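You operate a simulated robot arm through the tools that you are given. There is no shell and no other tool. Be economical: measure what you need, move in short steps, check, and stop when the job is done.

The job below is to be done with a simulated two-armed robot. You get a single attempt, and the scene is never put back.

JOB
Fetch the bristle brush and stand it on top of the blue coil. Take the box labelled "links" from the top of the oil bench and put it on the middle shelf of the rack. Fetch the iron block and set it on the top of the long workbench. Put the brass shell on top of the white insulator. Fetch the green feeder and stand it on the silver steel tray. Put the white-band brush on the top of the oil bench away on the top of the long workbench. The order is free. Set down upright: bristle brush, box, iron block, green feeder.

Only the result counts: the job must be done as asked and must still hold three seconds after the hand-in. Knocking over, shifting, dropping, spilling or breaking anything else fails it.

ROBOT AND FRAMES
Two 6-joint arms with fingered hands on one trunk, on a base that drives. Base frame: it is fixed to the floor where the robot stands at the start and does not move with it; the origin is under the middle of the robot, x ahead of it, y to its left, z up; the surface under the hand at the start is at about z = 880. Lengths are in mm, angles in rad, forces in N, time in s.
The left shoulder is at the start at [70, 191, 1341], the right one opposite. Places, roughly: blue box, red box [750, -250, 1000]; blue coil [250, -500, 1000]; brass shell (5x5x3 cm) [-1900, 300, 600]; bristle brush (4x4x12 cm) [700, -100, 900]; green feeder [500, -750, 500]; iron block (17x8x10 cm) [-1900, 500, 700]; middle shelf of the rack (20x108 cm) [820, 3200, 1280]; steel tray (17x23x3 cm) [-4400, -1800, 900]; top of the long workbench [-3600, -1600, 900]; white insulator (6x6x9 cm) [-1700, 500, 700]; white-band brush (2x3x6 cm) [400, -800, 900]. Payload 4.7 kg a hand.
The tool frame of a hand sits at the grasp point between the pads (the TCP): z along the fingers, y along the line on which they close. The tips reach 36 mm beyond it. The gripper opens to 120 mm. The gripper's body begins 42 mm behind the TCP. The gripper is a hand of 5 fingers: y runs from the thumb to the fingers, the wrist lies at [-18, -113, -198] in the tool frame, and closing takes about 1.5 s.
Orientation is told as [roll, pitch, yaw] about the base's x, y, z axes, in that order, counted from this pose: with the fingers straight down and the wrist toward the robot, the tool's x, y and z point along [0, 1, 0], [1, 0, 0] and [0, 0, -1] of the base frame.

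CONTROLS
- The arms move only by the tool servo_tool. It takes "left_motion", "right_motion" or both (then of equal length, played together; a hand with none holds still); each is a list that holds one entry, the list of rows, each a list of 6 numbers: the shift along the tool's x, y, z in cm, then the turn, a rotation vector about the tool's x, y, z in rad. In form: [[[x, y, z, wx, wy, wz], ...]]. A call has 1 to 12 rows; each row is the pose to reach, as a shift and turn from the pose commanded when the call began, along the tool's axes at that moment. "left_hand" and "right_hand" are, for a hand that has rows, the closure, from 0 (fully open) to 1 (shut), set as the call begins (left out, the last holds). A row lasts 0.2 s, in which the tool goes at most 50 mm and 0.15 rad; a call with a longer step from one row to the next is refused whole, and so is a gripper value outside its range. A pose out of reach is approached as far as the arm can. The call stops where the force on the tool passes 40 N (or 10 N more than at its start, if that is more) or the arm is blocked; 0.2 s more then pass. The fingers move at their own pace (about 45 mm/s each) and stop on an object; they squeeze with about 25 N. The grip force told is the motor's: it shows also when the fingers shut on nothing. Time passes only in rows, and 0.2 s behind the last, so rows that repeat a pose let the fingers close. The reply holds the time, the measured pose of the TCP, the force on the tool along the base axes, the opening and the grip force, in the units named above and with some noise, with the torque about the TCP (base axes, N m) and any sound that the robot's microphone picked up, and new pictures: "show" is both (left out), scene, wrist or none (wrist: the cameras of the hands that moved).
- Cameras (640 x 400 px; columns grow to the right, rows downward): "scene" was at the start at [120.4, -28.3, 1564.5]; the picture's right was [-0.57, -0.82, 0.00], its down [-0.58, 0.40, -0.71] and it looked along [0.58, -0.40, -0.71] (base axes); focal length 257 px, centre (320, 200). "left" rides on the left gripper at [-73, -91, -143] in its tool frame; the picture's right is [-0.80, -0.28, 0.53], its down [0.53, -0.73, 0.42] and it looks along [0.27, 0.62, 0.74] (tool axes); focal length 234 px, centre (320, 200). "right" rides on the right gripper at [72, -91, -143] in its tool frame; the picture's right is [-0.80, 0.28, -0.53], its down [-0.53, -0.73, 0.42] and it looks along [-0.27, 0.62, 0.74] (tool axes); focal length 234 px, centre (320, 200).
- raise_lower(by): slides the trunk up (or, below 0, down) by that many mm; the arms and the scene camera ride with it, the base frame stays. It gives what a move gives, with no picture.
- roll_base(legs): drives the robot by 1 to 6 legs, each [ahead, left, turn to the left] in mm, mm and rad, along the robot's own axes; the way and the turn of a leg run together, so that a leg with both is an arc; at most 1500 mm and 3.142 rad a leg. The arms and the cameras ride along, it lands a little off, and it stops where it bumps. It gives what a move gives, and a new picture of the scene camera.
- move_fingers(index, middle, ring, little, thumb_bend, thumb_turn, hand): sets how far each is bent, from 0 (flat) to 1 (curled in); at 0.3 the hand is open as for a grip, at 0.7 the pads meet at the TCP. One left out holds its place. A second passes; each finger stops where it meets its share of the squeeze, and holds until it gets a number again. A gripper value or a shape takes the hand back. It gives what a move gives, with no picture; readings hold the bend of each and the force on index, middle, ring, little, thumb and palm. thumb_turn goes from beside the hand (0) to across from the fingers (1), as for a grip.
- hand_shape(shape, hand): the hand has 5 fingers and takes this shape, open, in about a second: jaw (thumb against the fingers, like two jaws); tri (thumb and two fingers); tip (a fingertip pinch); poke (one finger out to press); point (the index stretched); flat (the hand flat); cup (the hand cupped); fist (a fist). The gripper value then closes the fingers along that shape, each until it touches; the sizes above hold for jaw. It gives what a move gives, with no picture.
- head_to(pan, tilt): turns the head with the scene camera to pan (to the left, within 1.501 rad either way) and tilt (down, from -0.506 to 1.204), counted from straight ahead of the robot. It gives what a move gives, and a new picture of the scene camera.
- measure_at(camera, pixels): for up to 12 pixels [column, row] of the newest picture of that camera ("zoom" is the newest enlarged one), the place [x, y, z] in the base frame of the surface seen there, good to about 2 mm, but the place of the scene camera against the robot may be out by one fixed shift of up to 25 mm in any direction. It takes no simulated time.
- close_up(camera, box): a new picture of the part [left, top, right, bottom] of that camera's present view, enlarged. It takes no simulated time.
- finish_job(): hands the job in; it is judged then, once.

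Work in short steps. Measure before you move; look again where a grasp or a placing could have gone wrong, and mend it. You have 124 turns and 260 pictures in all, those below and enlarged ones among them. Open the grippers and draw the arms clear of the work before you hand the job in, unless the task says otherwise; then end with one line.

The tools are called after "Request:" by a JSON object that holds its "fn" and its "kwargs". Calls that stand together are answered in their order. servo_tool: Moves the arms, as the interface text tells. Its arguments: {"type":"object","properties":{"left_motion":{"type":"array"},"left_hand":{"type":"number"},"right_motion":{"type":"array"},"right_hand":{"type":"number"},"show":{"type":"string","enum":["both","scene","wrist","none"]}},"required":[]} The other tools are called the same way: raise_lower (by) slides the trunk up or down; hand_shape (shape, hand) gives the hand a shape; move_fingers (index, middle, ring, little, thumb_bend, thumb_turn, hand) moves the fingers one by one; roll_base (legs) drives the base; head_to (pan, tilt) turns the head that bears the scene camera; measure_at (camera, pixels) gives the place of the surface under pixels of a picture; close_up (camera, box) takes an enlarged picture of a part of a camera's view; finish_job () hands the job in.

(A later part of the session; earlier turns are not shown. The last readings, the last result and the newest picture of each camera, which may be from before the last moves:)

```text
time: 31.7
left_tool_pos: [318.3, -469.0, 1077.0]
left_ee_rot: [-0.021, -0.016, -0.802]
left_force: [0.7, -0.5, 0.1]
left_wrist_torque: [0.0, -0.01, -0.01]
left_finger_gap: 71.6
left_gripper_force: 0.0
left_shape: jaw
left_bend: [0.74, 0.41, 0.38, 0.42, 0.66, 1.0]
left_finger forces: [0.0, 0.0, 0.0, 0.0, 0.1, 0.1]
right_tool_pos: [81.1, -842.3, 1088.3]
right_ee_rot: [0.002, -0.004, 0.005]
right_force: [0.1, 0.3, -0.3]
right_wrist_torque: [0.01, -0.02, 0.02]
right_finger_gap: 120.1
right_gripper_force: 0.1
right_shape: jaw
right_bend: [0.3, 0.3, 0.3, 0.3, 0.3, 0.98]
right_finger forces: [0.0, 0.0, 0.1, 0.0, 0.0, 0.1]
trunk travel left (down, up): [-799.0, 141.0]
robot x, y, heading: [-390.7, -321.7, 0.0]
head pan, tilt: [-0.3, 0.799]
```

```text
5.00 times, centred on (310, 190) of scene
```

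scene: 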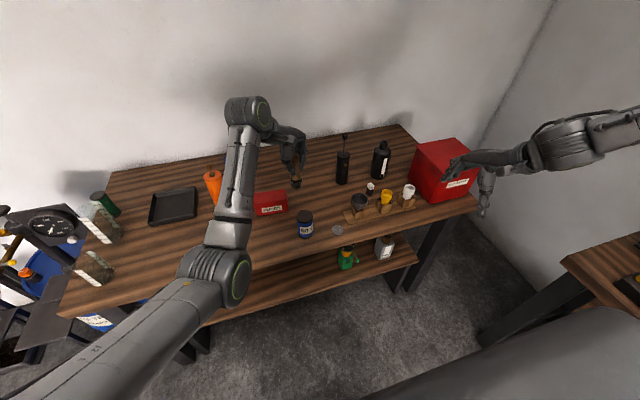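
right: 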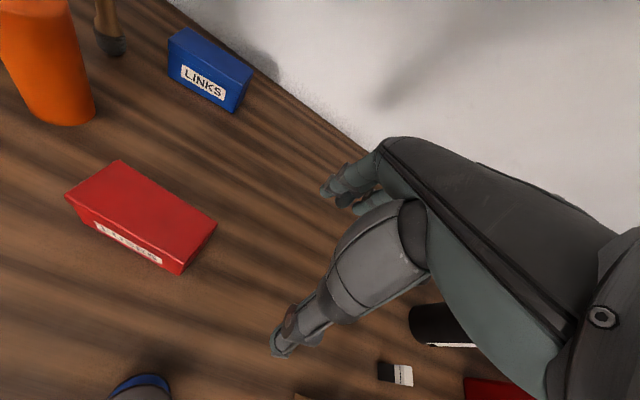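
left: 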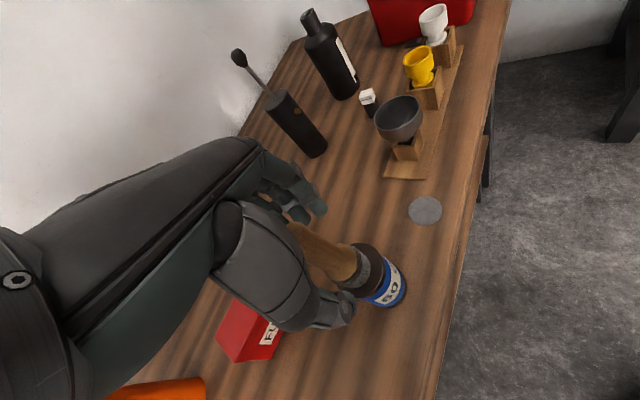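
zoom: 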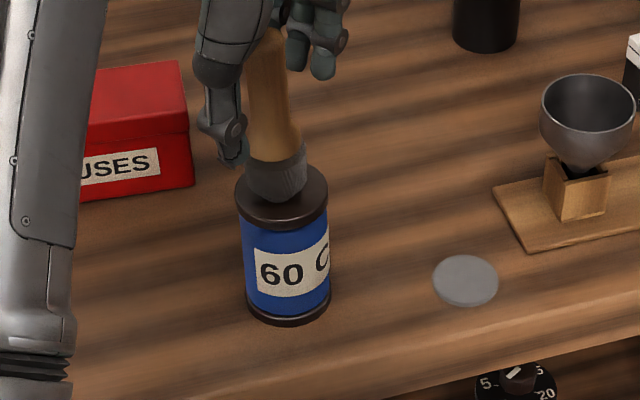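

Brush stands on its own. Raise the trunk to clear it, then drive to face the links box, with head turned toward it.

Request:
{"fn": "raise_lower", "kwargs": {"by": 140}}

Request:
{"fn": "roll_base", "kwargs": {"legs": [[0, -50, 0], [370, 0, 0]]}}

Request:
{"fn": "head_to", "kwargs": {"pan": 0.15, "tilt": 0.8}}

```text
time: 33.4
left_tool_pos: [317.5, -469.4, 1216.6]
left_ee_rot: [-0.019, -0.017, -0.801]
left_force: [0.0, 0.0, 0.7]
left_wrist_torque: [-0.02, -0.01, 0.02]
left_finger_gap: 71.3
left_gripper_force: 0.0
left_shape: jaw
left_bend: [0.74, 0.41, 0.38, 0.42, 0.66, 1.0]
left_finger forces: [0.0, 0.0, 0.0, 0.1, 0.0, 0.0]
right_tool_pos: [81.1, -842.6, 1228.1]
right_ee_rot: [0.0, -0.006, 0.004]
right_force: [0.0, -0.1, 0.6]
right_wrist_torque: [-0.01, 0.02, -0.01]
right_finger_gap: 120.1
right_gripper_force: 0.1
right_shape: jaw
right_bend: [0.3, 0.3, 0.3, 0.3, 0.3, 0.98]
right_finger forces: [0.1, 0.0, 0.0, 0.1, 0.0, 0.0]
trunk travel left (down, up): [-939.0, 1.0]
robot x, y, heading: [-389.1, -320.2, -0.004]
head pan, tilt: [-0.3, 0.799]
```

```text
time: 36.3
left_tool_pos: [684.5, -520.4, 1218.2]
left_ee_rot: [-0.022, -0.019, -0.805]
left_force: [-0.8, 0.8, -0.4]
left_wrist_torque: [-0.01, -0.01, -0.02]
left_finger_gap: 71.4
left_gripper_force: 0.1
left_shape: jaw
left_bend: [0.74, 0.41, 0.38, 0.42, 0.66, 1.0]
left_finger forces: [0.0, 0.0, 0.0, 0.0, 0.1, 0.0]
right_tool_pos: [446.2, -894.2, 1229.2]
right_ee_rot: [0.0, -0.007, 0.002]
right_force: [0.8, 0.0, -0.1]
right_wrist_torque: [-0.03, 0.01, 0.03]
right_finger_gap: 119.9
right_gripper_force: 0.1
right_shape: jaw
right_bend: [0.3, 0.3, 0.3, 0.3, 0.3, 0.98]
right_finger forces: [0.0, 0.0, 0.1, 0.0, 0.0, 0.0]
trunk travel left (down, up): [-939.0, 1.0]
robot x, y, heading: [-22.5, -377.8, -0.004]
head pan, tilt: [-0.3, 0.799]
```

scene: 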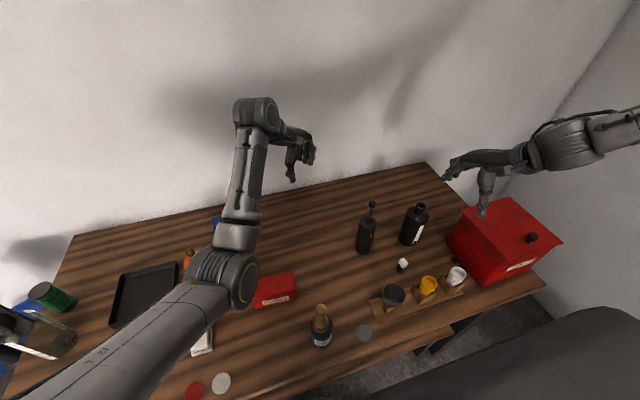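

```text
time: 37.2
left_tool_pos: [687.2, -521.1, 1217.2]
left_ee_rot: [-0.02, -0.017, -0.803]
left_force: [0.1, 0.0, 0.0]
left_wrist_torque: [0.03, 0.02, 0.03]
left_finger_gap: 71.8
left_gripper_force: 0.0
left_shape: jaw
left_bend: [0.74, 0.41, 0.38, 0.42, 0.66, 1.0]
left_finger forces: [0.2, 0.0, 0.0, 0.0, 0.0, 0.0]
right_tool_pos: [449.7, -894.7, 1227.8]
right_ee_rot: [0.001, -0.005, 0.001]
right_force: [0.0, 0.8, 0.0]
right_wrist_torque: [0.0, 0.0, 0.02]
right_finger_gap: 119.9
right_gripper_force: 0.0
right_shape: jaw
right_bend: [0.3, 0.3, 0.3, 0.3, 0.3, 0.98]
right_finger forces: [0.1, 0.0, 0.0, 0.0, 0.0, 0.1]
trunk travel left (down, up): [-939.0, 1.0]
robot x, y, heading: [-23.8, -368.8, -0.004]
head pan, tilt: [0.15, 0.799]
```

scene: 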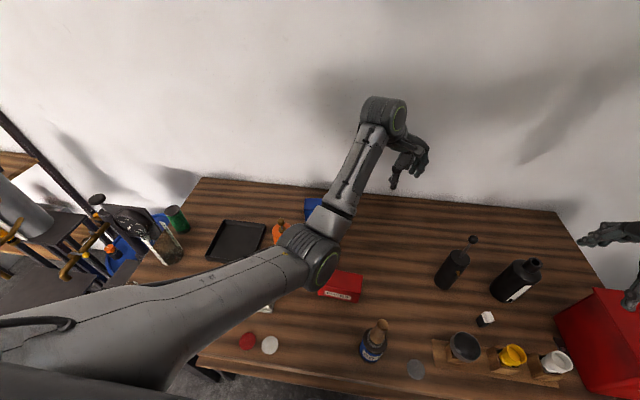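

Bring the left hand over to (720,−300) and un-yaw it, opening fully, to view the links box with the wrist camera.

Request:
{"fn": "servo_tool", "kwargs": {"left_motion": [[[2.5, -1.9, 0, 0, 0, -0.11], [5, -3.9, 0, 0, 0, -0.23], [7.6, -5.8, 0, 0, 0, -0.34], [10.2, -7.7, 0, 0, 0, -0.46], [12.7, -9.7, 0, 0, 0, -0.57], [15.3, -11.6, 0, 0, 0, -0.69], [17.8, -13.5, 0, 0, 0, -0.8], [17.8, -13.5, 0, 0, 0, -0.8]]], "left_hand": 0, "show": "both"}}

```text
time: 39.0
left_tool_pos: [720.7, -301.4, 1209.7]
left_ee_rot: [-0.028, 0.004, -0.004]
left_force: [-0.3, -0.2, 0.4]
left_wrist_torque: [0.0, -0.01, -0.02]
left_finger_gap: 119.3
left_gripper_force: 0.1
left_shape: jaw
left_bend: [0.3, 0.3, 0.3, 0.3, 0.3, 0.98]
left_finger forces: [0.0, 0.0, 0.0, 0.1, 0.0, 0.0]
right_tool_pos: [447.9, -895.6, 1228.1]
right_ee_rot: [0.002, -0.007, 0.002]
right_force: [-0.7, -0.5, -0.4]
right_wrist_torque: [0.0, -0.04, 0.0]
right_finger_gap: 119.9
right_gripper_force: 0.1
right_shape: jaw
right_bend: [0.3, 0.3, 0.3, 0.3, 0.3, 0.98]
right_finger forces: [0.0, 0.0, 0.0, 0.1, 0.0, 0.1]
trunk travel left (down, up): [-939.0, 1.0]
robot x, y, heading: [-19.1, -376.0, -0.004]
head pan, tilt: [0.15, 0.799]
```

scene: 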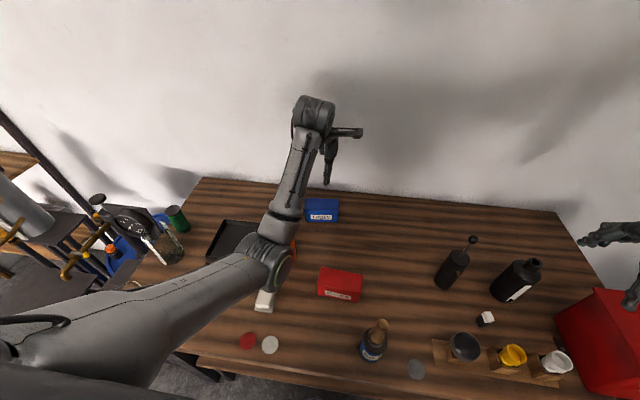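
left: 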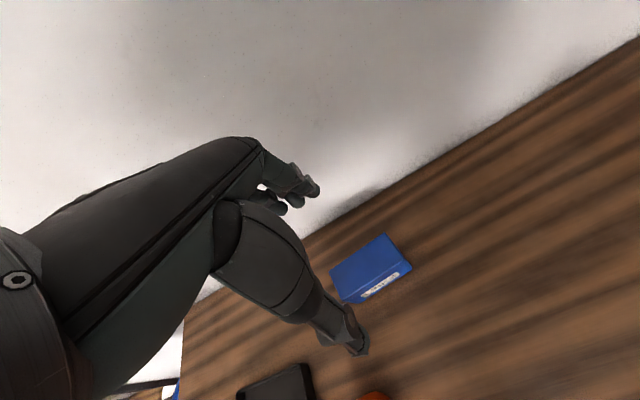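

Measure the box's top corners in an enlarged left view.

Request:
{"fn": "close_up", "kwargs": {"camera": "left", "box": [310, 210, 430, 320]}}

Request:
{"fn": "measure_at", "kwargs": {"camera": "left", "pixels": [[334, 270], [384, 237], [344, 297], [408, 268], [368, 268], [346, 303], [370, 300], [410, 276]]}}

```text
3.64 times, centred on (370, 265) of left
```

zoom: 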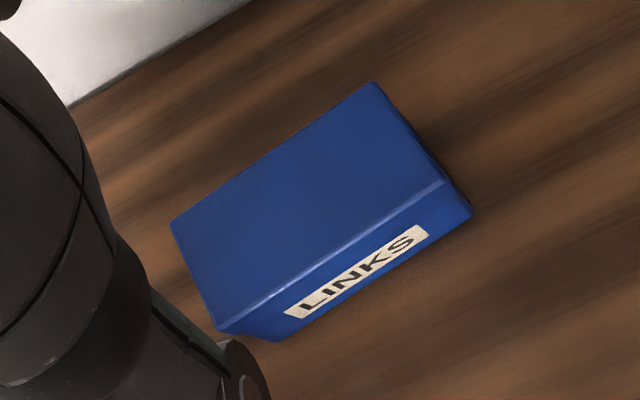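

```text
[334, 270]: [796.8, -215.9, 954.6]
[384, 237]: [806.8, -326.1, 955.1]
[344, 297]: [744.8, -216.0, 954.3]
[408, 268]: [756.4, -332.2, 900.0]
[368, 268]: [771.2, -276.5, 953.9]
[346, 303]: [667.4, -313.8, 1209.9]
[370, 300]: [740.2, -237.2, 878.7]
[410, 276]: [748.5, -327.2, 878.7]
```

Box centre ≈(773,−274), 62 mm wide along x, top z 955, turned by about +0.09. Check wall distance behind it.

Request:
{"fn": "measure_at", "kwargs": {"camera": "left", "pixels": [[400, 150], [335, 222], [420, 180], [352, 216], [343, 300], [404, 260], [329, 272], [386, 240]]}}

Request:
{"fn": "servo_tool", "kwargs": {"left_motion": [[[1, 2, 3, 0.0, 0, -0.05], [2, 4, 6, 0.0, 0, -0.09], [2.7, 5.2, 10, 0.03, 0, -0.09], [2.7, 5.2, 14, 0.03, 0, -0.09]]], "show": "both"}}

```text
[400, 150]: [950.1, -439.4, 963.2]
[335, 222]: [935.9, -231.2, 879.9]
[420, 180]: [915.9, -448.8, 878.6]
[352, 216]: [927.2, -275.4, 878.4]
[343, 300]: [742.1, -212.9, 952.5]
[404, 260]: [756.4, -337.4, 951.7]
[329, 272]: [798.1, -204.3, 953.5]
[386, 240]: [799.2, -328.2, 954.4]
```

```text
time: 40.0
left_tool_pos: [773.4, -277.6, 1069.4]
left_ee_rot: [-0.025, 0.035, 0.084]
left_force: [-0.7, -1.0, -0.1]
left_wrist_torque: [-0.03, -0.01, 0.04]
left_finger_gap: 119.6
left_gripper_force: 0.1
left_shape: jaw
left_bend: [0.3, 0.3, 0.3, 0.3, 0.3, 0.98]
left_finger forces: [0.0, 0.0, 0.1, 0.0, 0.0, 0.1]
right_tool_pos: [447.8, -893.6, 1229.7]
right_ee_rot: [0.003, -0.006, 0.002]
right_force: [0.2, 0.4, 0.0]
right_wrist_torque: [0.01, 0.0, 0.0]
right_finger_gap: 120.2
right_gripper_force: 0.0
right_shape: jaw
right_bend: [0.3, 0.3, 0.3, 0.3, 0.3, 0.98]
right_finger forces: [0.0, 0.0, 0.0, 0.0, 0.0, 0.0]
trunk travel left (down, up): [-939.0, 1.0]
robot x, y, heading: [-22.4, -373.4, -0.004]
head pan, tilt: [0.15, 0.799]
```

scene: 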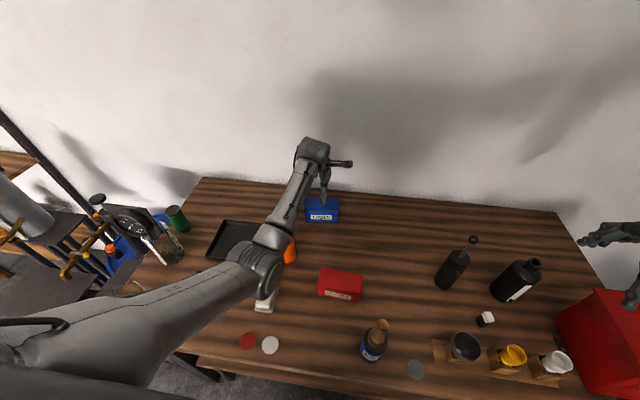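
left: 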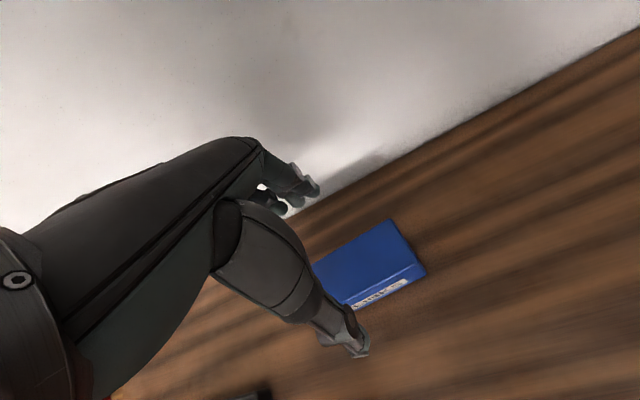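

The elbow at (255,255) appears above the orange bottle; check its height.

Request:
{"fn": "measure_at", "kwargs": {"camera": "scene", "pixels": [[250, 250], [268, 280], [268, 235], [285, 195], [312, 150], [291, 252], [245, 245]]}}

Request:
{"fn": "close_up", "kwargs": {"camera": "scene", "box": [220, 120, 380, 320]}}

Request:
{"fn": "close_up", "kwargs": {"camera": "left", "box": [270, 180, 450, 360]}}

```text
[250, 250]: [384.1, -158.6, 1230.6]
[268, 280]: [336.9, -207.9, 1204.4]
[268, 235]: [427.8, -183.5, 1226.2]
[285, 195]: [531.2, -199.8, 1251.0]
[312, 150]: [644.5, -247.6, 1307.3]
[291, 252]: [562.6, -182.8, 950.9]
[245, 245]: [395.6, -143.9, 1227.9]
```

```text
2.00 times, centred on (300, 220) of scene
```

zoom: 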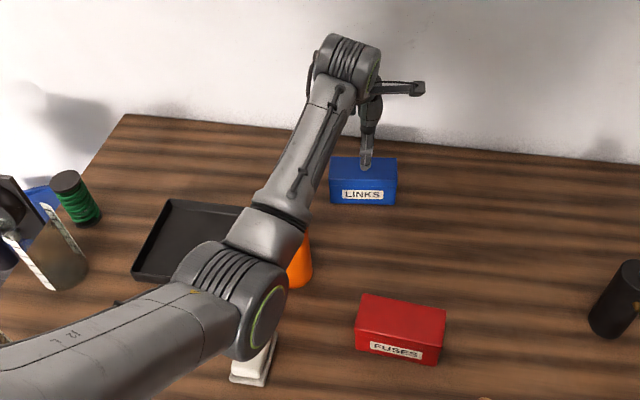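

```text
2.22 times, centred on (360, 270) of left
```

zoom: 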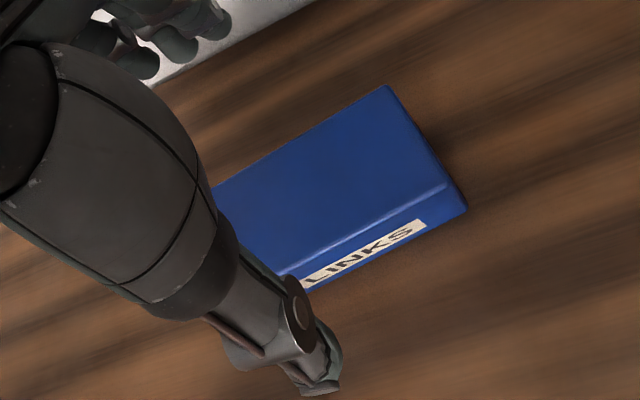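

The elbow would come down on the bottle, so I drive a little back and to the right for a straighter arm line clear of the bottle.

Request:
{"fn": "roll_base", "kwargs": {"legs": [[-80, -105, 0]]}}

```text
time: 41.3
left_tool_pos: [695.4, -378.1, 1069.1]
left_ee_rot: [-0.026, 0.039, 0.085]
left_force: [-0.1, 0.1, 0.1]
left_wrist_torque: [-0.05, -0.01, 0.01]
left_finger_gap: 119.8
left_gripper_force: 0.0
left_shape: jaw
left_bend: [0.3, 0.3, 0.3, 0.3, 0.3, 0.98]
left_finger forces: [0.0, 0.1, 0.1, 0.1, 0.1, 0.1]
right_tool_pos: [370.6, -996.3, 1228.0]
right_ee_rot: [0.002, -0.003, 0.002]
right_force: [-0.4, 0.1, -0.3]
right_wrist_torque: [-0.04, 0.01, 0.0]
right_finger_gap: 119.8
right_gripper_force: 0.0
right_shape: jaw
right_bend: [0.3, 0.3, 0.3, 0.3, 0.3, 0.98]
right_finger forces: [0.1, 0.0, 0.0, 0.0, 0.0, 0.0]
trunk travel left (down, up): [-939.0, 1.0]
robot x, y, heading: [-98.0, -477.8, -0.008]
head pan, tilt: [0.15, 0.799]
```

scene: 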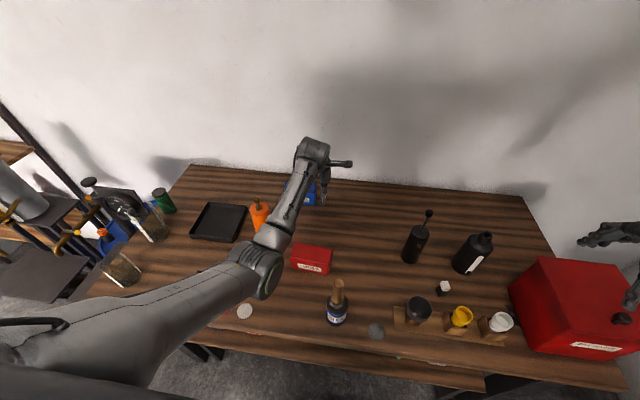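

Move the left hand back above the box at the same height.

Request:
{"fn": "servo_tool", "kwargs": {"left_motion": [[[3, 2.5, 0, 0, 0, 0], [6, 5, 0, -0.02, 0.01, 0], [8.5, 7.5, 0, -0.039, 0.026, 0], [9.7, 8.65, 0, -0.039, 0.026, 0], [9.7, 8.65, 0, -0.039, 0.026, 0]]], "show": "both"}}

Request:
{"fn": "measure_at", "kwargs": {"camera": "scene", "pixels": [[250, 260], [265, 290], [285, 220], [310, 150]]}}

```text
time: 42.5
left_tool_pos: [772.1, -273.8, 1063.8]
left_ee_rot: [-0.001, -0.005, 0.086]
left_force: [0.8, -1.3, -0.6]
left_wrist_torque: [-0.05, 0.02, 0.0]
left_finger_gap: 120.0
left_gripper_force: 0.0
left_shape: jaw
left_bend: [0.3, 0.3, 0.3, 0.3, 0.3, 0.98]
left_finger forces: [0.1, 0.0, 0.0, 0.0, 0.1, 0.0]
right_tool_pos: [369.4, -997.2, 1229.1]
right_ee_rot: [0.0, -0.006, 0.002]
right_force: [1.5, -0.7, -0.7]
right_wrist_torque: [-0.02, 0.0, 0.0]
right_finger_gap: 119.8
right_gripper_force: 0.0
right_shape: jaw
right_bend: [0.3, 0.3, 0.3, 0.3, 0.3, 0.98]
right_finger forces: [0.0, 0.1, 0.0, 0.0, 0.0, 0.0]
trunk travel left (down, up): [-939.0, 1.0]
robot x, y, heading: [-100.3, -477.8, -0.004]
head pan, tilt: [0.15, 0.799]
```

scene: 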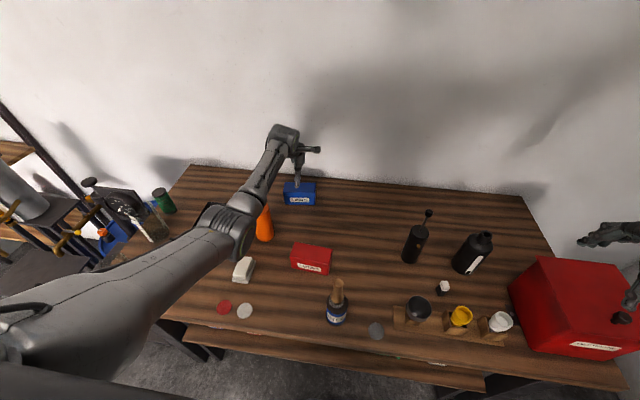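
left: 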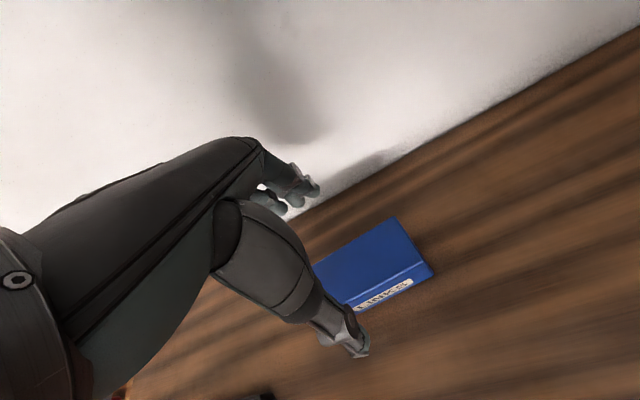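

```text
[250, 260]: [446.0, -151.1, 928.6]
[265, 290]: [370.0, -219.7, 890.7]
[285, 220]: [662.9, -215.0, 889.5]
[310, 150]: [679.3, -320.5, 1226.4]
```

Request:
{"fn": "measure_at", "kwargs": {"camera": "scene", "pixels": [[235, 215], [215, 215], [258, 190], [270, 165], [243, 240], [262, 205], [265, 225], [280, 135]]}}

Request:
{"fn": "close_up", "kwargs": {"camera": "scene", "box": [170, 110, 350, 290]}}

```text
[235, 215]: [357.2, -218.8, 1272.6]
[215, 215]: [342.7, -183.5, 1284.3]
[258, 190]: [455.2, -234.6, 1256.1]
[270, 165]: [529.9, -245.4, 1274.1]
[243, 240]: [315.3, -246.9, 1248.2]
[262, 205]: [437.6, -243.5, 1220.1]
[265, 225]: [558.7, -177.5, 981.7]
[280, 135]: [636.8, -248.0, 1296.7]
```

```text
2.22 times, centred on (260, 200) of scene
```

zoom: 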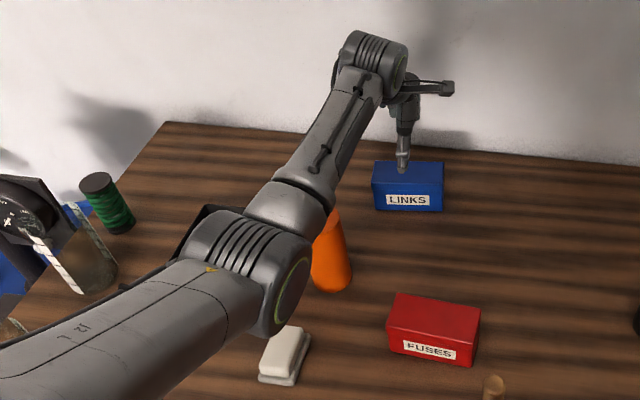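

Forearm now passes at y≈−245, higher than and beside the bottle. Descend to z≈965 and check.

Request:
{"fn": "servo_tool", "kwargs": {"left_motion": [[[0, 0.1, 3, 0, 0, 0], [0, 0.1, 6, 0, 0, 0], [0, 0.1, 9, 0, 0, 0], [0, 0.1, 10, 0, 0, 0]]], "show": "both"}}

Request:
{"fn": "close_up", "kwargs": {"camera": "scene", "box": [170, 110, 350, 290]}}

```text
time: 43.5
left_tool_pos: [772.6, -275.1, 964.4]
left_ee_rot: [0.0, -0.004, 0.087]
left_force: [0.1, -0.1, 0.2]
left_wrist_torque: [0.03, 0.0, -0.01]
left_finger_gap: 119.4
left_gripper_force: 0.0
left_shape: jaw
left_bend: [0.3, 0.3, 0.3, 0.3, 0.3, 0.98]
left_finger forces: [0.0, 0.0, 0.0, 0.0, 0.0, 0.0]
right_tool_pos: [369.6, -997.2, 1228.3]
right_ee_rot: [0.004, -0.005, 0.002]
right_force: [-0.4, -1.0, -0.2]
right_wrist_torque: [-0.02, -0.01, -0.03]
right_finger_gap: 120.1
right_gripper_force: 0.0
right_shape: jaw
right_bend: [0.3, 0.3, 0.3, 0.3, 0.3, 0.98]
right_finger forces: [0.0, 0.0, 0.0, 0.0, 0.0, 0.1]
trunk travel left (down, up): [-939.0, 1.0]
robot x, y, heading: [-97.7, -480.6, -0.007]
head pan, tilt: [0.15, 0.799]
```

scene: 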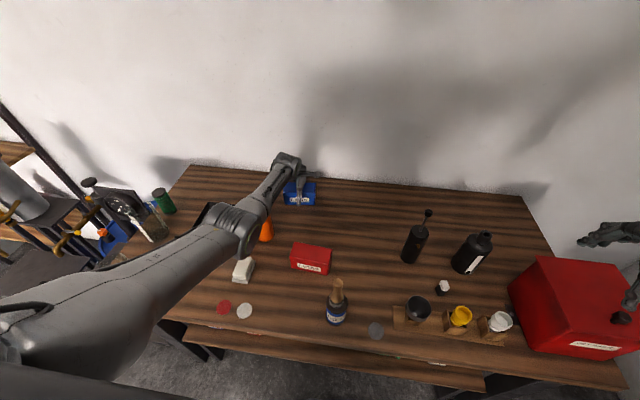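
left: 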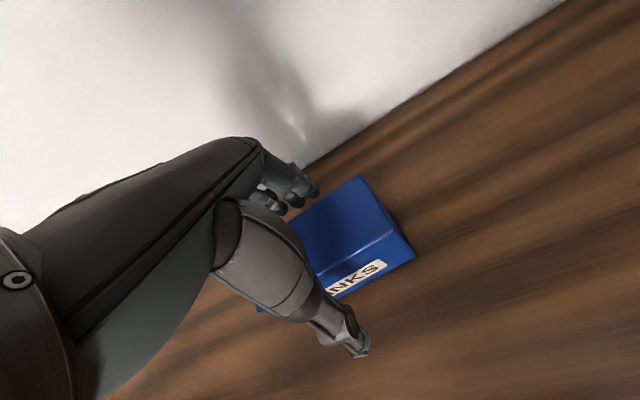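

```text
2.22 times, centred on (260, 200) of scene
```

zoom: 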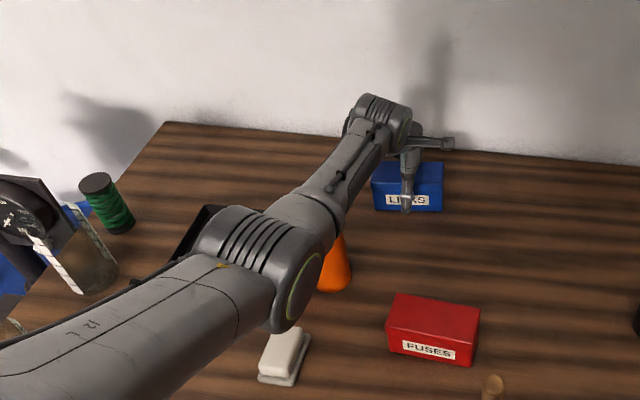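

Request:
{"fn": "measure_at", "kwargs": {"camera": "scene", "pixels": [[262, 195], [264, 212], [250, 235], [275, 175]]}}

Request:
{"fn": "servo_tool", "kwargs": {"left_motion": [[[0, 0, 1.5, 0, 0, 0], [0, 0, 3, 0, 0, 0], [0, 0, 3.8, 0, 0, 0]]], "show": "wrist"}}

```text
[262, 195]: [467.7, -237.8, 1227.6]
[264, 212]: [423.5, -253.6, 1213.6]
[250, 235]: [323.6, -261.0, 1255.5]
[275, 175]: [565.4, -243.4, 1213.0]
```

```text
time: 44.3
left_tool_pos: [772.7, -275.8, 926.3]
left_ee_rot: [0.0, -0.003, 0.086]
left_force: [1.1, 0.3, 1.3]
left_wrist_torque: [0.0, -0.01, 0.03]
left_finger_gap: 119.8
left_gripper_force: 0.1
left_shape: jaw
left_bend: [0.3, 0.3, 0.3, 0.3, 0.3, 0.98]
left_finger forces: [0.6, 0.0, 0.0, 0.0, 0.0, 0.0]
right_tool_pos: [368.7, -997.8, 1228.3]
right_ee_rot: [0.003, -0.006, 0.001]
right_force: [-0.2, 0.0, 0.1]
right_wrist_torque: [0.0, -0.01, -0.01]
right_finger_gap: 120.1
right_gripper_force: 0.0
right_shape: jaw
right_bend: [0.3, 0.3, 0.3, 0.3, 0.3, 0.98]
right_finger forces: [0.0, 0.0, 0.0, 0.0, 0.1, 0.0]
trunk travel left (down, up): [-939.0, 1.0]
robot x, y, heading: [-102.4, -474.6, -0.003]
head pan, tilt: [0.15, 0.799]
```

left: 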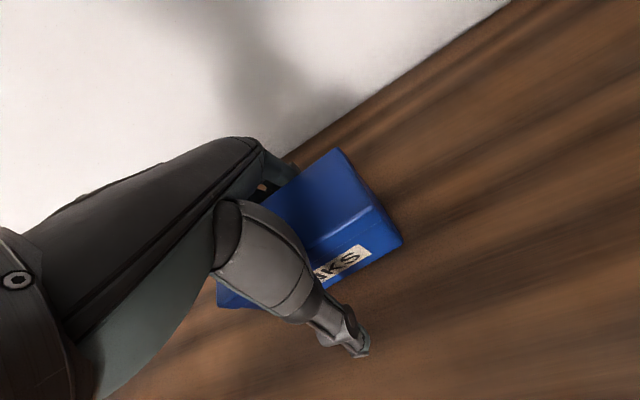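

Box lies between thumb and fingers; close.

Request:
{"fn": "servo_tool", "kwargs": {"left_motion": [[[0, 0, 0, 0, 0, 0], [0, 0, 0, 0, 0, 0], [0, 0, 0, 0, 0, 0], [0, 0, 0, 0, 0, 0], [0, 0, 0, 0, 0, 0], [0, 0, 0, 0, 0, 0], [0, 0, 0, 0, 0, 0]]], "left_hand": 1, "show": "wrist"}}

```text
time: 45.9
left_tool_pos: [771.4, -276.8, 926.4]
left_ee_rot: [0.0, -0.004, 0.085]
left_force: [-1.2, 0.0, 3.2]
left_wrist_torque: [0.08, 0.31, -0.06]
left_finger_gap: 64.4
left_gripper_force: 24.7
left_shape: jaw
left_bend: [0.37, 0.41, 0.37, 0.33, 0.74, 1.0]
left_finger forces: [13.3, 7.0, 0.0, 3.0, 22.9, 0.1]
right_tool_pos: [368.2, -997.6, 1228.6]
right_ee_rot: [0.002, -0.006, 0.001]
right_force: [0.4, -0.6, 0.3]
right_wrist_torque: [-0.03, 0.02, 0.02]
right_finger_gap: 120.0
right_gripper_force: 0.1
right_shape: jaw
right_bend: [0.3, 0.3, 0.3, 0.3, 0.3, 0.98]
right_finger forces: [0.0, 0.0, 0.0, 0.1, 0.1, 0.0]
trunk travel left (down, up): [-939.0, 1.0]
robot x, y, heading: [-99.4, -477.1, -0.001]
head pan, tilt: [0.15, 0.799]
```

left: 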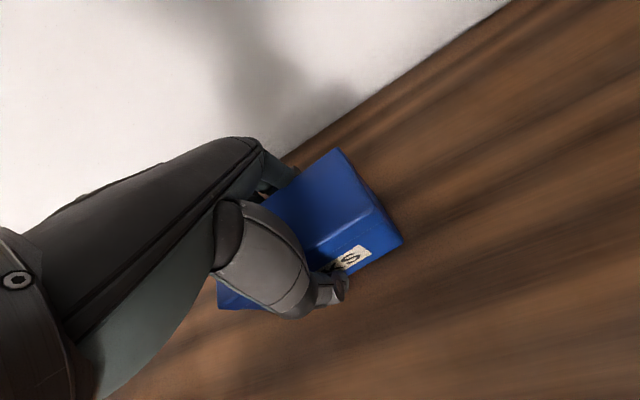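

Gripped at 64 mm. Lift straight up.

Request:
{"fn": "servo_tool", "kwargs": {"left_motion": [[[0, 0, -2, 0, 0, 0], [0, 0, -5, 0, 0, 0], [0, 0, -9, 0, 0, 0], [0, 0, -13, 0, 0, 0], [0, 0, -17, 0, 0, 0], [0, 0, -21, 0, 0, 0], [0, 0, -25, 0, 0, 0]]], "show": "both"}}

```text
time: 47.5
left_tool_pos: [771.7, -277.9, 1175.2]
left_ee_rot: [0.002, -0.001, 0.086]
left_force: [-1.8, -0.1, -6.7]
left_wrist_torque: [-0.03, 0.02, 0.0]
left_finger_gap: 63.4
left_gripper_force: 24.8
left_shape: jaw
left_bend: [0.38, 0.41, 0.37, 0.35, 0.74, 1.0]
left_finger forces: [11.3, 8.0, 0.0, 3.0, 21.2, 0.0]
right_tool_pos: [368.7, -997.8, 1227.8]
right_ee_rot: [0.001, -0.006, 0.0]
right_force: [0.3, -0.4, 0.5]
right_wrist_torque: [-0.02, 0.0, -0.03]
right_finger_gap: 119.9
right_gripper_force: 0.1
right_shape: jaw
right_bend: [0.3, 0.3, 0.3, 0.3, 0.3, 0.98]
right_finger forces: [0.1, 0.0, 0.0, 0.1, 0.1, 0.0]
trunk travel left (down, up): [-939.0, 1.0]
robot x, y, heading: [-100.9, -479.7, -0.004]
head pan, tilt: [0.15, 0.799]
```

scene: 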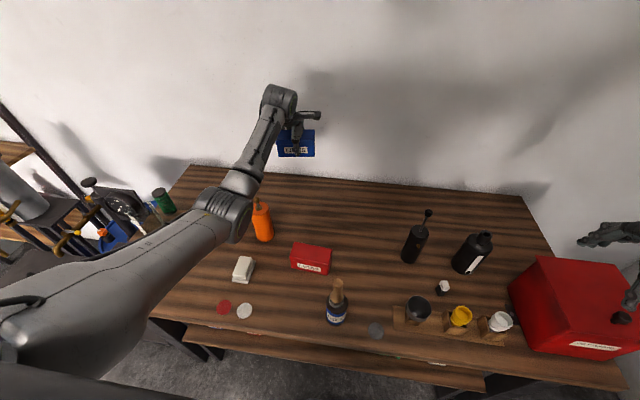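
left: 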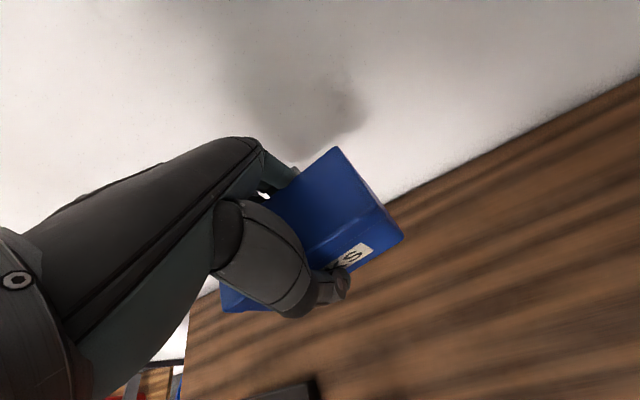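

Box held. Drive back and along to the left toward the rack.

Request:
{"fn": "roll_base", "kwargs": {"legs": [[-400, 0, 0], [0, 1500, 0], [0, 1200, 0]]}}

Request:
{"fn": "head_to", "kwargs": {"pan": 0.55, "tilt": 0.2}}

```text
time: 62.7
left_tool_pos: [354.6, 2451.0, 1175.9]
left_ee_rot: [0.001, -0.002, 0.106]
left_force: [0.2, 0.2, -5.0]
left_wrist_torque: [-0.04, 0.02, -0.02]
left_finger_gap: 63.2
left_gripper_force: 24.8
left_shape: jaw
left_bend: [0.38, 0.41, 0.37, 0.35, 0.74, 1.0]
left_finger forces: [11.3, 8.1, 0.0, 3.0, 21.1, 0.1]
right_tool_pos: [-31.2, 1723.3, 1227.9]
right_ee_rot: [0.002, -0.006, 0.023]
right_force: [0.1, -0.8, 0.0]
right_wrist_torque: [0.01, -0.01, -0.03]
right_finger_gap: 120.1
right_gripper_force: 0.1
right_shape: jaw
right_bend: [0.3, 0.3, 0.3, 0.3, 0.3, 0.98]
right_finger forces: [0.0, 0.1, 0.0, 0.1, 0.0, 0.1]
trunk travel left (down, up): [-939.0, 1.0]
robot x, y, heading: [-513.1, 2231.9, 0.021]
head pan, tilt: [0.15, 0.799]
```

scene: 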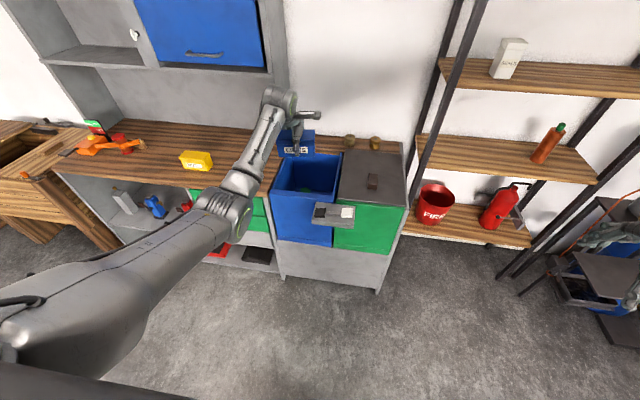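

```text
time: 63.7
left_tool_pos: [355.7, 2453.3, 1175.0]
left_ee_rot: [0.001, -0.001, 0.107]
left_force: [0.4, 0.2, -5.1]
left_wrist_torque: [-0.06, 0.02, 0.02]
left_finger_gap: 63.3
left_gripper_force: 24.8
left_shape: jaw
left_bend: [0.38, 0.41, 0.37, 0.35, 0.74, 1.0]
left_finger forces: [11.4, 8.1, 0.1, 3.0, 21.2, 0.0]
right_tool_pos: [-32.2, 1724.6, 1227.9]
right_ee_rot: [0.001, -0.005, 0.024]
right_force: [-1.1, -0.4, -0.4]
right_wrist_torque: [0.0, -0.01, -0.03]
right_finger_gap: 120.0
right_gripper_force: 0.0
right_shape: jaw
right_bend: [0.3, 0.3, 0.3, 0.3, 0.3, 0.98]
right_finger forces: [0.0, 0.0, 0.0, 0.0, 0.0, 0.0]
trunk travel left (down, up): [-939.0, 1.0]
robot x, y, heading: [-510.4, 2233.6, 0.015]
head pan, tilt: [0.55, 0.201]
```

scene: 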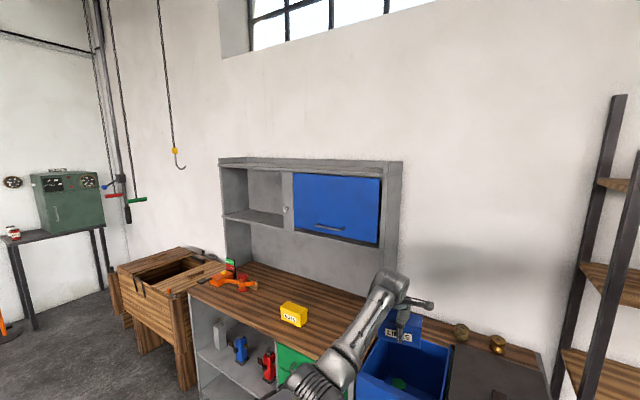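

The rack appears to the right; look there and measure its shelves.

Request:
{"fn": "head_to", "kwargs": {"pan": -0.35, "tilt": 0.35}}

Request:
{"fn": "head_to", "kwargs": {"pan": 0.3, "tilt": 0.4}}

Request:
{"fn": "measure_at", "kwargs": {"camera": "scene", "pixels": [[160, 190], [290, 230], [230, 215], [190, 290], [300, 250], [420, 310], [100, 260], [60, 260], [610, 300], [600, 200], [590, 90]]}}

```text
time: 64.9
left_tool_pos: [356.2, 2452.9, 1175.6]
left_ee_rot: [0.001, -0.003, 0.106]
left_force: [0.3, 0.6, -5.7]
left_wrist_torque: [-0.01, 0.04, -0.01]
left_finger_gap: 63.1
left_gripper_force: 25.3
left_shape: jaw
left_bend: [0.38, 0.41, 0.37, 0.35, 0.74, 1.0]
left_finger forces: [11.4, 8.1, 0.0, 3.0, 21.2, 0.0]
right_tool_pos: [-31.7, 1724.9, 1229.3]
right_ee_rot: [0.002, -0.005, 0.023]
right_force: [-1.0, 0.5, 0.1]
right_wrist_torque: [0.0, 0.01, 0.01]
right_finger_gap: 120.1
right_gripper_force: 0.1
right_shape: jaw
right_bend: [0.3, 0.3, 0.3, 0.3, 0.3, 0.98]
right_finger forces: [0.0, 0.0, 0.1, 0.0, 0.0, 0.1]
trunk travel left (down, up): [-939.0, 1.0]
robot x, y, heading: [-514.2, 2236.4, 0.013]
head pan, tilt: [-0.351, 0.351]
```

scene: 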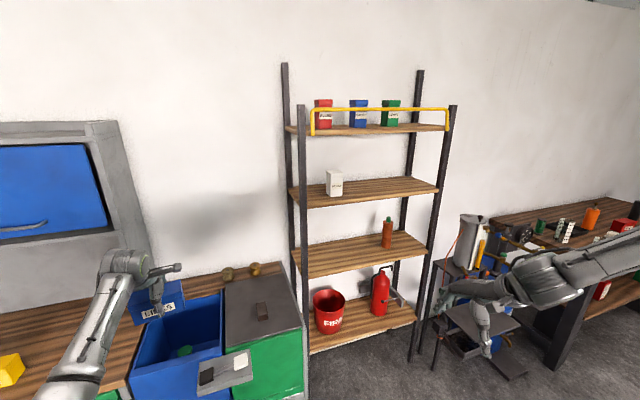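

```text
time: 66.0
left_tool_pos: [356.9, 2451.8, 1173.4]
left_ee_rot: [-0.001, -0.003, 0.107]
left_force: [0.1, 0.2, -4.7]
left_wrist_torque: [-0.02, 0.05, -0.04]
left_finger_gap: 63.0
left_gripper_force: 25.0
left_shape: jaw
left_bend: [0.38, 0.41, 0.37, 0.35, 0.74, 1.0]
left_finger forces: [11.5, 8.2, 0.0, 3.0, 21.2, 0.0]
right_tool_pos: [-32.1, 1724.0, 1228.6]
right_ee_rot: [0.002, -0.004, 0.022]
right_force: [-0.7, 0.2, 0.4]
right_wrist_torque: [0.04, -0.01, 0.0]
right_finger_gap: 119.9
right_gripper_force: 0.1
right_shape: jaw
right_bend: [0.3, 0.3, 0.3, 0.3, 0.3, 0.98]
right_finger forces: [0.0, 0.0, 0.0, 0.0, 0.0, 0.0]
trunk travel left (down, up): [-939.0, 1.0]
robot x, y, heading: [-514.2, 2233.6, 0.021]
head pan, tilt: [0.3, 0.4]
```

scene: 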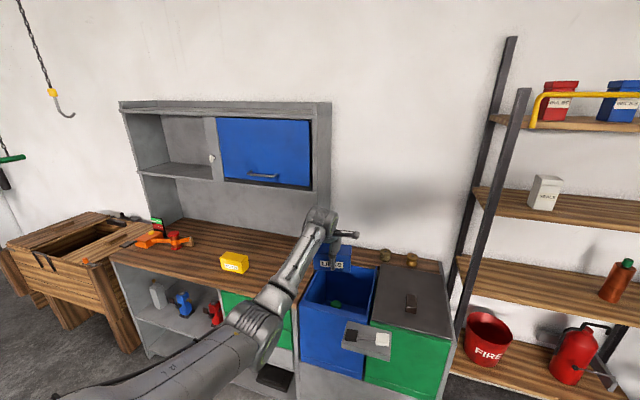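

```text
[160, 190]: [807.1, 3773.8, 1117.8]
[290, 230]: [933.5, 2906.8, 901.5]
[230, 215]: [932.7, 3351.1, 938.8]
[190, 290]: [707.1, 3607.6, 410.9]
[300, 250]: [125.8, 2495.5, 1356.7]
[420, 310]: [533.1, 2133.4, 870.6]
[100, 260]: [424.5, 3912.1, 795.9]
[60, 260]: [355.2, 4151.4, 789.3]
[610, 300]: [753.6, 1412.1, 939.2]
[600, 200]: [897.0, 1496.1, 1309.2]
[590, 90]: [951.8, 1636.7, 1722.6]
```

The ladder rack lies near y≈1500, while the listed place is y≈3200. I measure the ladder rack and hutch dimensions to settle which shelf is meant.

Request:
{"fn": "measure_at", "kwargs": {"camera": "scene", "pixels": [[225, 104], [125, 104], [325, 104], [180, 172], [150, 168], [205, 178], [265, 185], [300, 200], [200, 230], [320, 150], [180, 130], [200, 115]]}}

Request:
{"fn": "close_up", "kwargs": {"camera": "scene", "box": [100, 80, 360, 280]}}

Request:
{"fn": "head_to", "kwargs": {"pan": -0.35, "tilt": 0.3}}

Request:
{"fn": "measure_at", "kwargs": {"camera": "scene", "pixels": [[300, 212], [435, 200], [365, 205], [310, 288], [425, 262], [345, 275], [300, 145], [440, 145], [320, 365], [405, 330], [335, 205], [390, 255]]}}

```text
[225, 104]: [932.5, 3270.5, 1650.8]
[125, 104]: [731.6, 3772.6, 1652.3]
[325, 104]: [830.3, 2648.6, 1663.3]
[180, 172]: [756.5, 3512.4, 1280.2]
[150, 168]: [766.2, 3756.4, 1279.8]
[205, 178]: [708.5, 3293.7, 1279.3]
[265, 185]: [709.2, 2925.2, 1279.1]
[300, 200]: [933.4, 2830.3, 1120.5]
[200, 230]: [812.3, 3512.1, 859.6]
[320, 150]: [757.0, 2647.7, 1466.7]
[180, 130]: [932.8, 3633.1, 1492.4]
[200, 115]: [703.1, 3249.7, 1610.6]
```

```text
2.00 times, centred on (230, 180) of scene
```

zoom: 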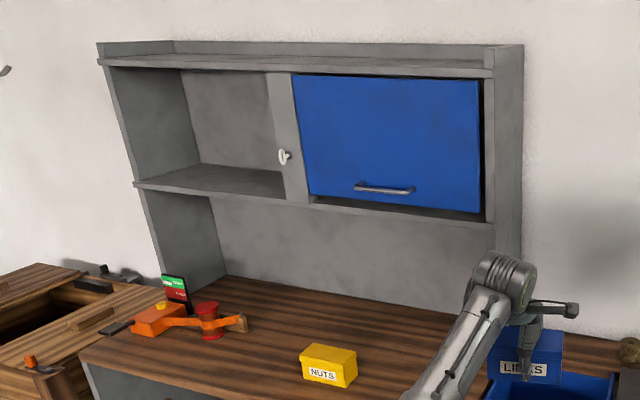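

```text
time: 67.0
left_tool_pos: [356.1, 2451.8, 1175.3]
left_ee_rot: [0.001, -0.002, 0.105]
left_force: [1.1, 0.5, -4.7]
left_wrist_torque: [-0.01, 0.02, -0.01]
left_finger_gap: 63.0
left_gripper_force: 24.7
left_shape: jaw
left_bend: [0.38, 0.41, 0.37, 0.35, 0.74, 1.0]
left_finger forces: [11.4, 8.1, 0.0, 3.0, 21.2, 0.0]
right_tool_pos: [-31.1, 1723.6, 1228.2]
right_ee_rot: [0.002, -0.006, 0.023]
right_force: [-0.1, 0.0, -1.3]
right_wrist_torque: [0.0, -0.02, 0.01]
right_finger_gap: 120.1
right_gripper_force: 0.1
right_shape: jaw
right_bend: [0.3, 0.3, 0.3, 0.3, 0.3, 0.98]
right_finger forces: [0.1, 0.0, 0.1, 0.0, 0.0, 0.0]
trunk travel left (down, up): [-939.0, 1.0]
robot x, y, heading: [-509.2, 2235.7, 0.014]
head pan, tilt: [-0.351, 0.3]
```

scene: 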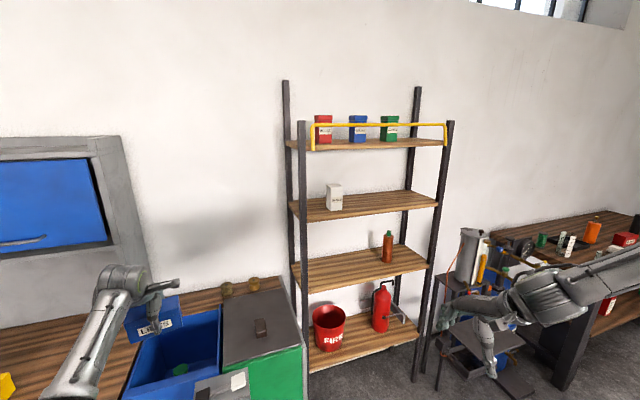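

```text
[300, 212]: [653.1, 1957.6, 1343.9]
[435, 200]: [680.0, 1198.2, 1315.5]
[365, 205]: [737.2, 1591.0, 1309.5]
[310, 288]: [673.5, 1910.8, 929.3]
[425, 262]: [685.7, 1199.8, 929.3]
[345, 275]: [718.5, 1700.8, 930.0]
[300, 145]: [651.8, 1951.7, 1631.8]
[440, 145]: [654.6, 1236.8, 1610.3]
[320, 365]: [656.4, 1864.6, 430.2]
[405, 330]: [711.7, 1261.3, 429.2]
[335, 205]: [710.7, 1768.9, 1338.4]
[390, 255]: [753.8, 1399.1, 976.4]
```

The grey hutch has a shelf at z≈1280, y 2650–3770, 20 cm deep – exactly the listed "middle shelf"; its left half (y 3300–3750) is open. I drive in front of it.

Request:
{"fn": "roll_base", "kwargs": {"legs": [[0, 0, -0.016], [0, 1170, 0], [150, 0, 0]]}}

Request:
{"fn": "head_to", "kwargs": {"pan": 0.15, "tilt": 0.3}}

```text
time: 74.3
left_tool_pos: [505.7, 3615.3, 1178.2]
left_ee_rot: [-0.001, -0.005, 0.09]
left_force: [-1.3, -0.1, -5.4]
left_wrist_torque: [-0.02, 0.07, 0.03]
left_finger_gap: 63.2
left_gripper_force: 24.9
left_shape: jaw
left_bend: [0.38, 0.41, 0.37, 0.35, 0.74, 1.0]
left_finger forces: [11.5, 8.1, 0.0, 3.1, 21.3, 0.0]
right_tool_pos: [108.5, 2891.8, 1230.5]
right_ee_rot: [0.001, -0.007, 0.007]
right_force: [-1.0, 0.8, -0.6]
right_wrist_torque: [-0.02, -0.04, 0.0]
right_finger_gap: 120.0
right_gripper_force: 0.1
right_shape: jaw
right_bend: [0.3, 0.3, 0.3, 0.3, 0.3, 0.98]
right_finger forces: [0.0, 0.0, 0.0, 0.0, 0.0, 0.0]
trunk travel left (down, up): [-939.0, 1.0]
robot x, y, heading: [-363.7, 3408.1, 0.007]
head pan, tilt: [-0.351, 0.3]
```

scene: 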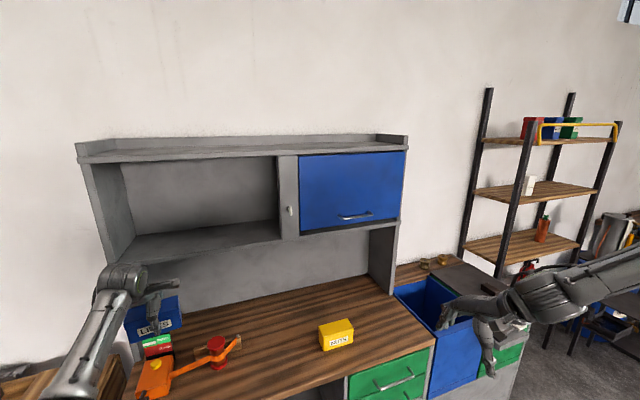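

```text
time: 75.2
left_tool_pos: [509.6, 3614.3, 1174.1]
left_ee_rot: [0.001, 0.0, 0.089]
left_force: [0.2, 0.8, -4.3]
left_wrist_torque: [-0.02, 0.08, 0.01]
left_finger_gap: 63.2
left_gripper_force: 25.1
left_shape: jaw
left_bend: [0.38, 0.41, 0.37, 0.35, 0.74, 1.0]
left_finger forces: [11.5, 8.1, 0.0, 3.0, 21.2, 0.0]
right_tool_pos: [110.3, 2890.6, 1228.2]
right_ee_rot: [0.001, -0.002, 0.009]
right_force: [0.6, -1.0, -0.3]
right_wrist_torque: [-0.01, 0.01, 0.0]
right_finger_gap: 119.9
right_gripper_force: 0.1
right_shape: jaw
right_bend: [0.3, 0.3, 0.3, 0.3, 0.3, 0.98]
right_finger forces: [0.0, 0.0, 0.0, 0.0, 0.0, 0.1]
trunk travel left (down, up): [-939.0, 1.0]
robot x, y, heading: [-364.1, 3409.3, -0.004]
head pan, tilt: [0.15, 0.3]
```

scene: 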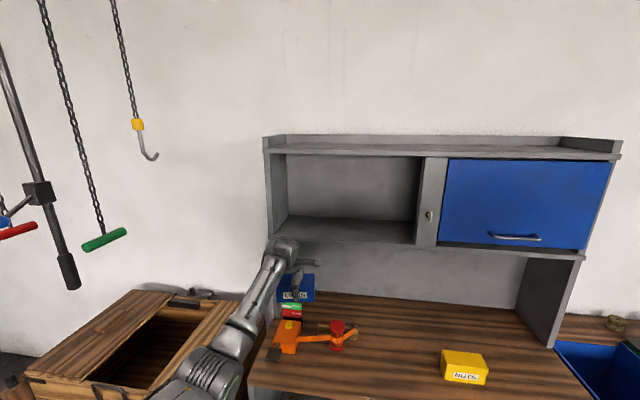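

Measure the open compartment, then raise the box to z≈1345 and shift it to y≈3550.

Request:
{"fn": "measure_at", "kwargs": {"camera": "scene", "pixels": [[300, 222], [350, 230], [400, 240], [285, 236], [412, 243], [350, 240], [350, 155], [300, 154], [410, 158], [425, 240], [275, 200]]}}

Request:
{"fn": "servo_tool", "kwargs": {"left_motion": [[[-1, 0, -3, 0, 0, 0], [-2, 0, -6, 0, 0, -0.03], [-3, 0, -9, 0, 0, -0.03], [-4, 0, -12, 0, 0, 0], [-5, 0, -15, 0, 0, 0.04], [-6, 0, -17.5, 0, 0, 0.085], [-6, 0, -17.5, 0, 0, 0.085]]], "show": "both"}}

```text
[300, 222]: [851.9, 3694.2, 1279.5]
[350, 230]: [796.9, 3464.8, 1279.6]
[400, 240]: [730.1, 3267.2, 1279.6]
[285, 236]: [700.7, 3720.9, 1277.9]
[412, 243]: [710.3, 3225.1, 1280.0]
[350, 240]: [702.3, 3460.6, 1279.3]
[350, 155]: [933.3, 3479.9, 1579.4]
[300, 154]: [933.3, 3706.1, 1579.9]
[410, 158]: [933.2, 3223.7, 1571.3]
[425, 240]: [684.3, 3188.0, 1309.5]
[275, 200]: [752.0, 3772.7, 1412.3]
```

```text
time: 76.8
left_tool_pos: [511.5, 3555.0, 1349.0]
left_ee_rot: [0.0, -0.003, 0.007]
left_force: [-0.3, 0.1, -5.9]
left_wrist_torque: [-0.07, 0.04, 0.01]
left_finger_gap: 63.0
left_gripper_force: 25.2
left_shape: jaw
left_bend: [0.38, 0.41, 0.37, 0.35, 0.74, 1.0]
left_finger forces: [11.0, 8.3, 0.1, 3.1, 21.1, 0.0]
right_tool_pos: [110.6, 2891.4, 1229.3]
right_ee_rot: [0.001, -0.005, 0.007]
right_force: [0.1, 1.3, -0.3]
right_wrist_torque: [0.02, 0.0, -0.01]
right_finger_gap: 120.2
right_gripper_force: 0.1
right_shape: jaw
right_bend: [0.3, 0.3, 0.3, 0.3, 0.3, 0.98]
right_finger forces: [0.0, 0.0, 0.0, 0.0, 0.0, 0.0]
trunk travel left (down, up): [-939.0, 1.0]
robot x, y, heading: [-364.8, 3409.7, 0.004]
head pan, tilt: [0.15, 0.3]
```

scene: 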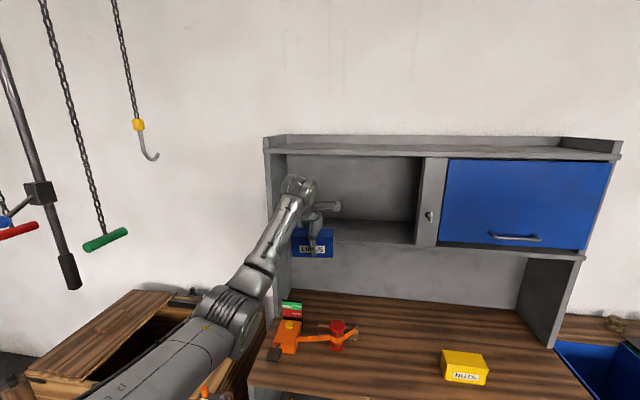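
left: 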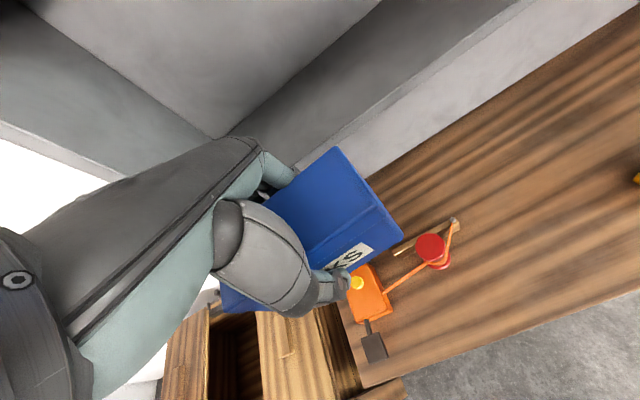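

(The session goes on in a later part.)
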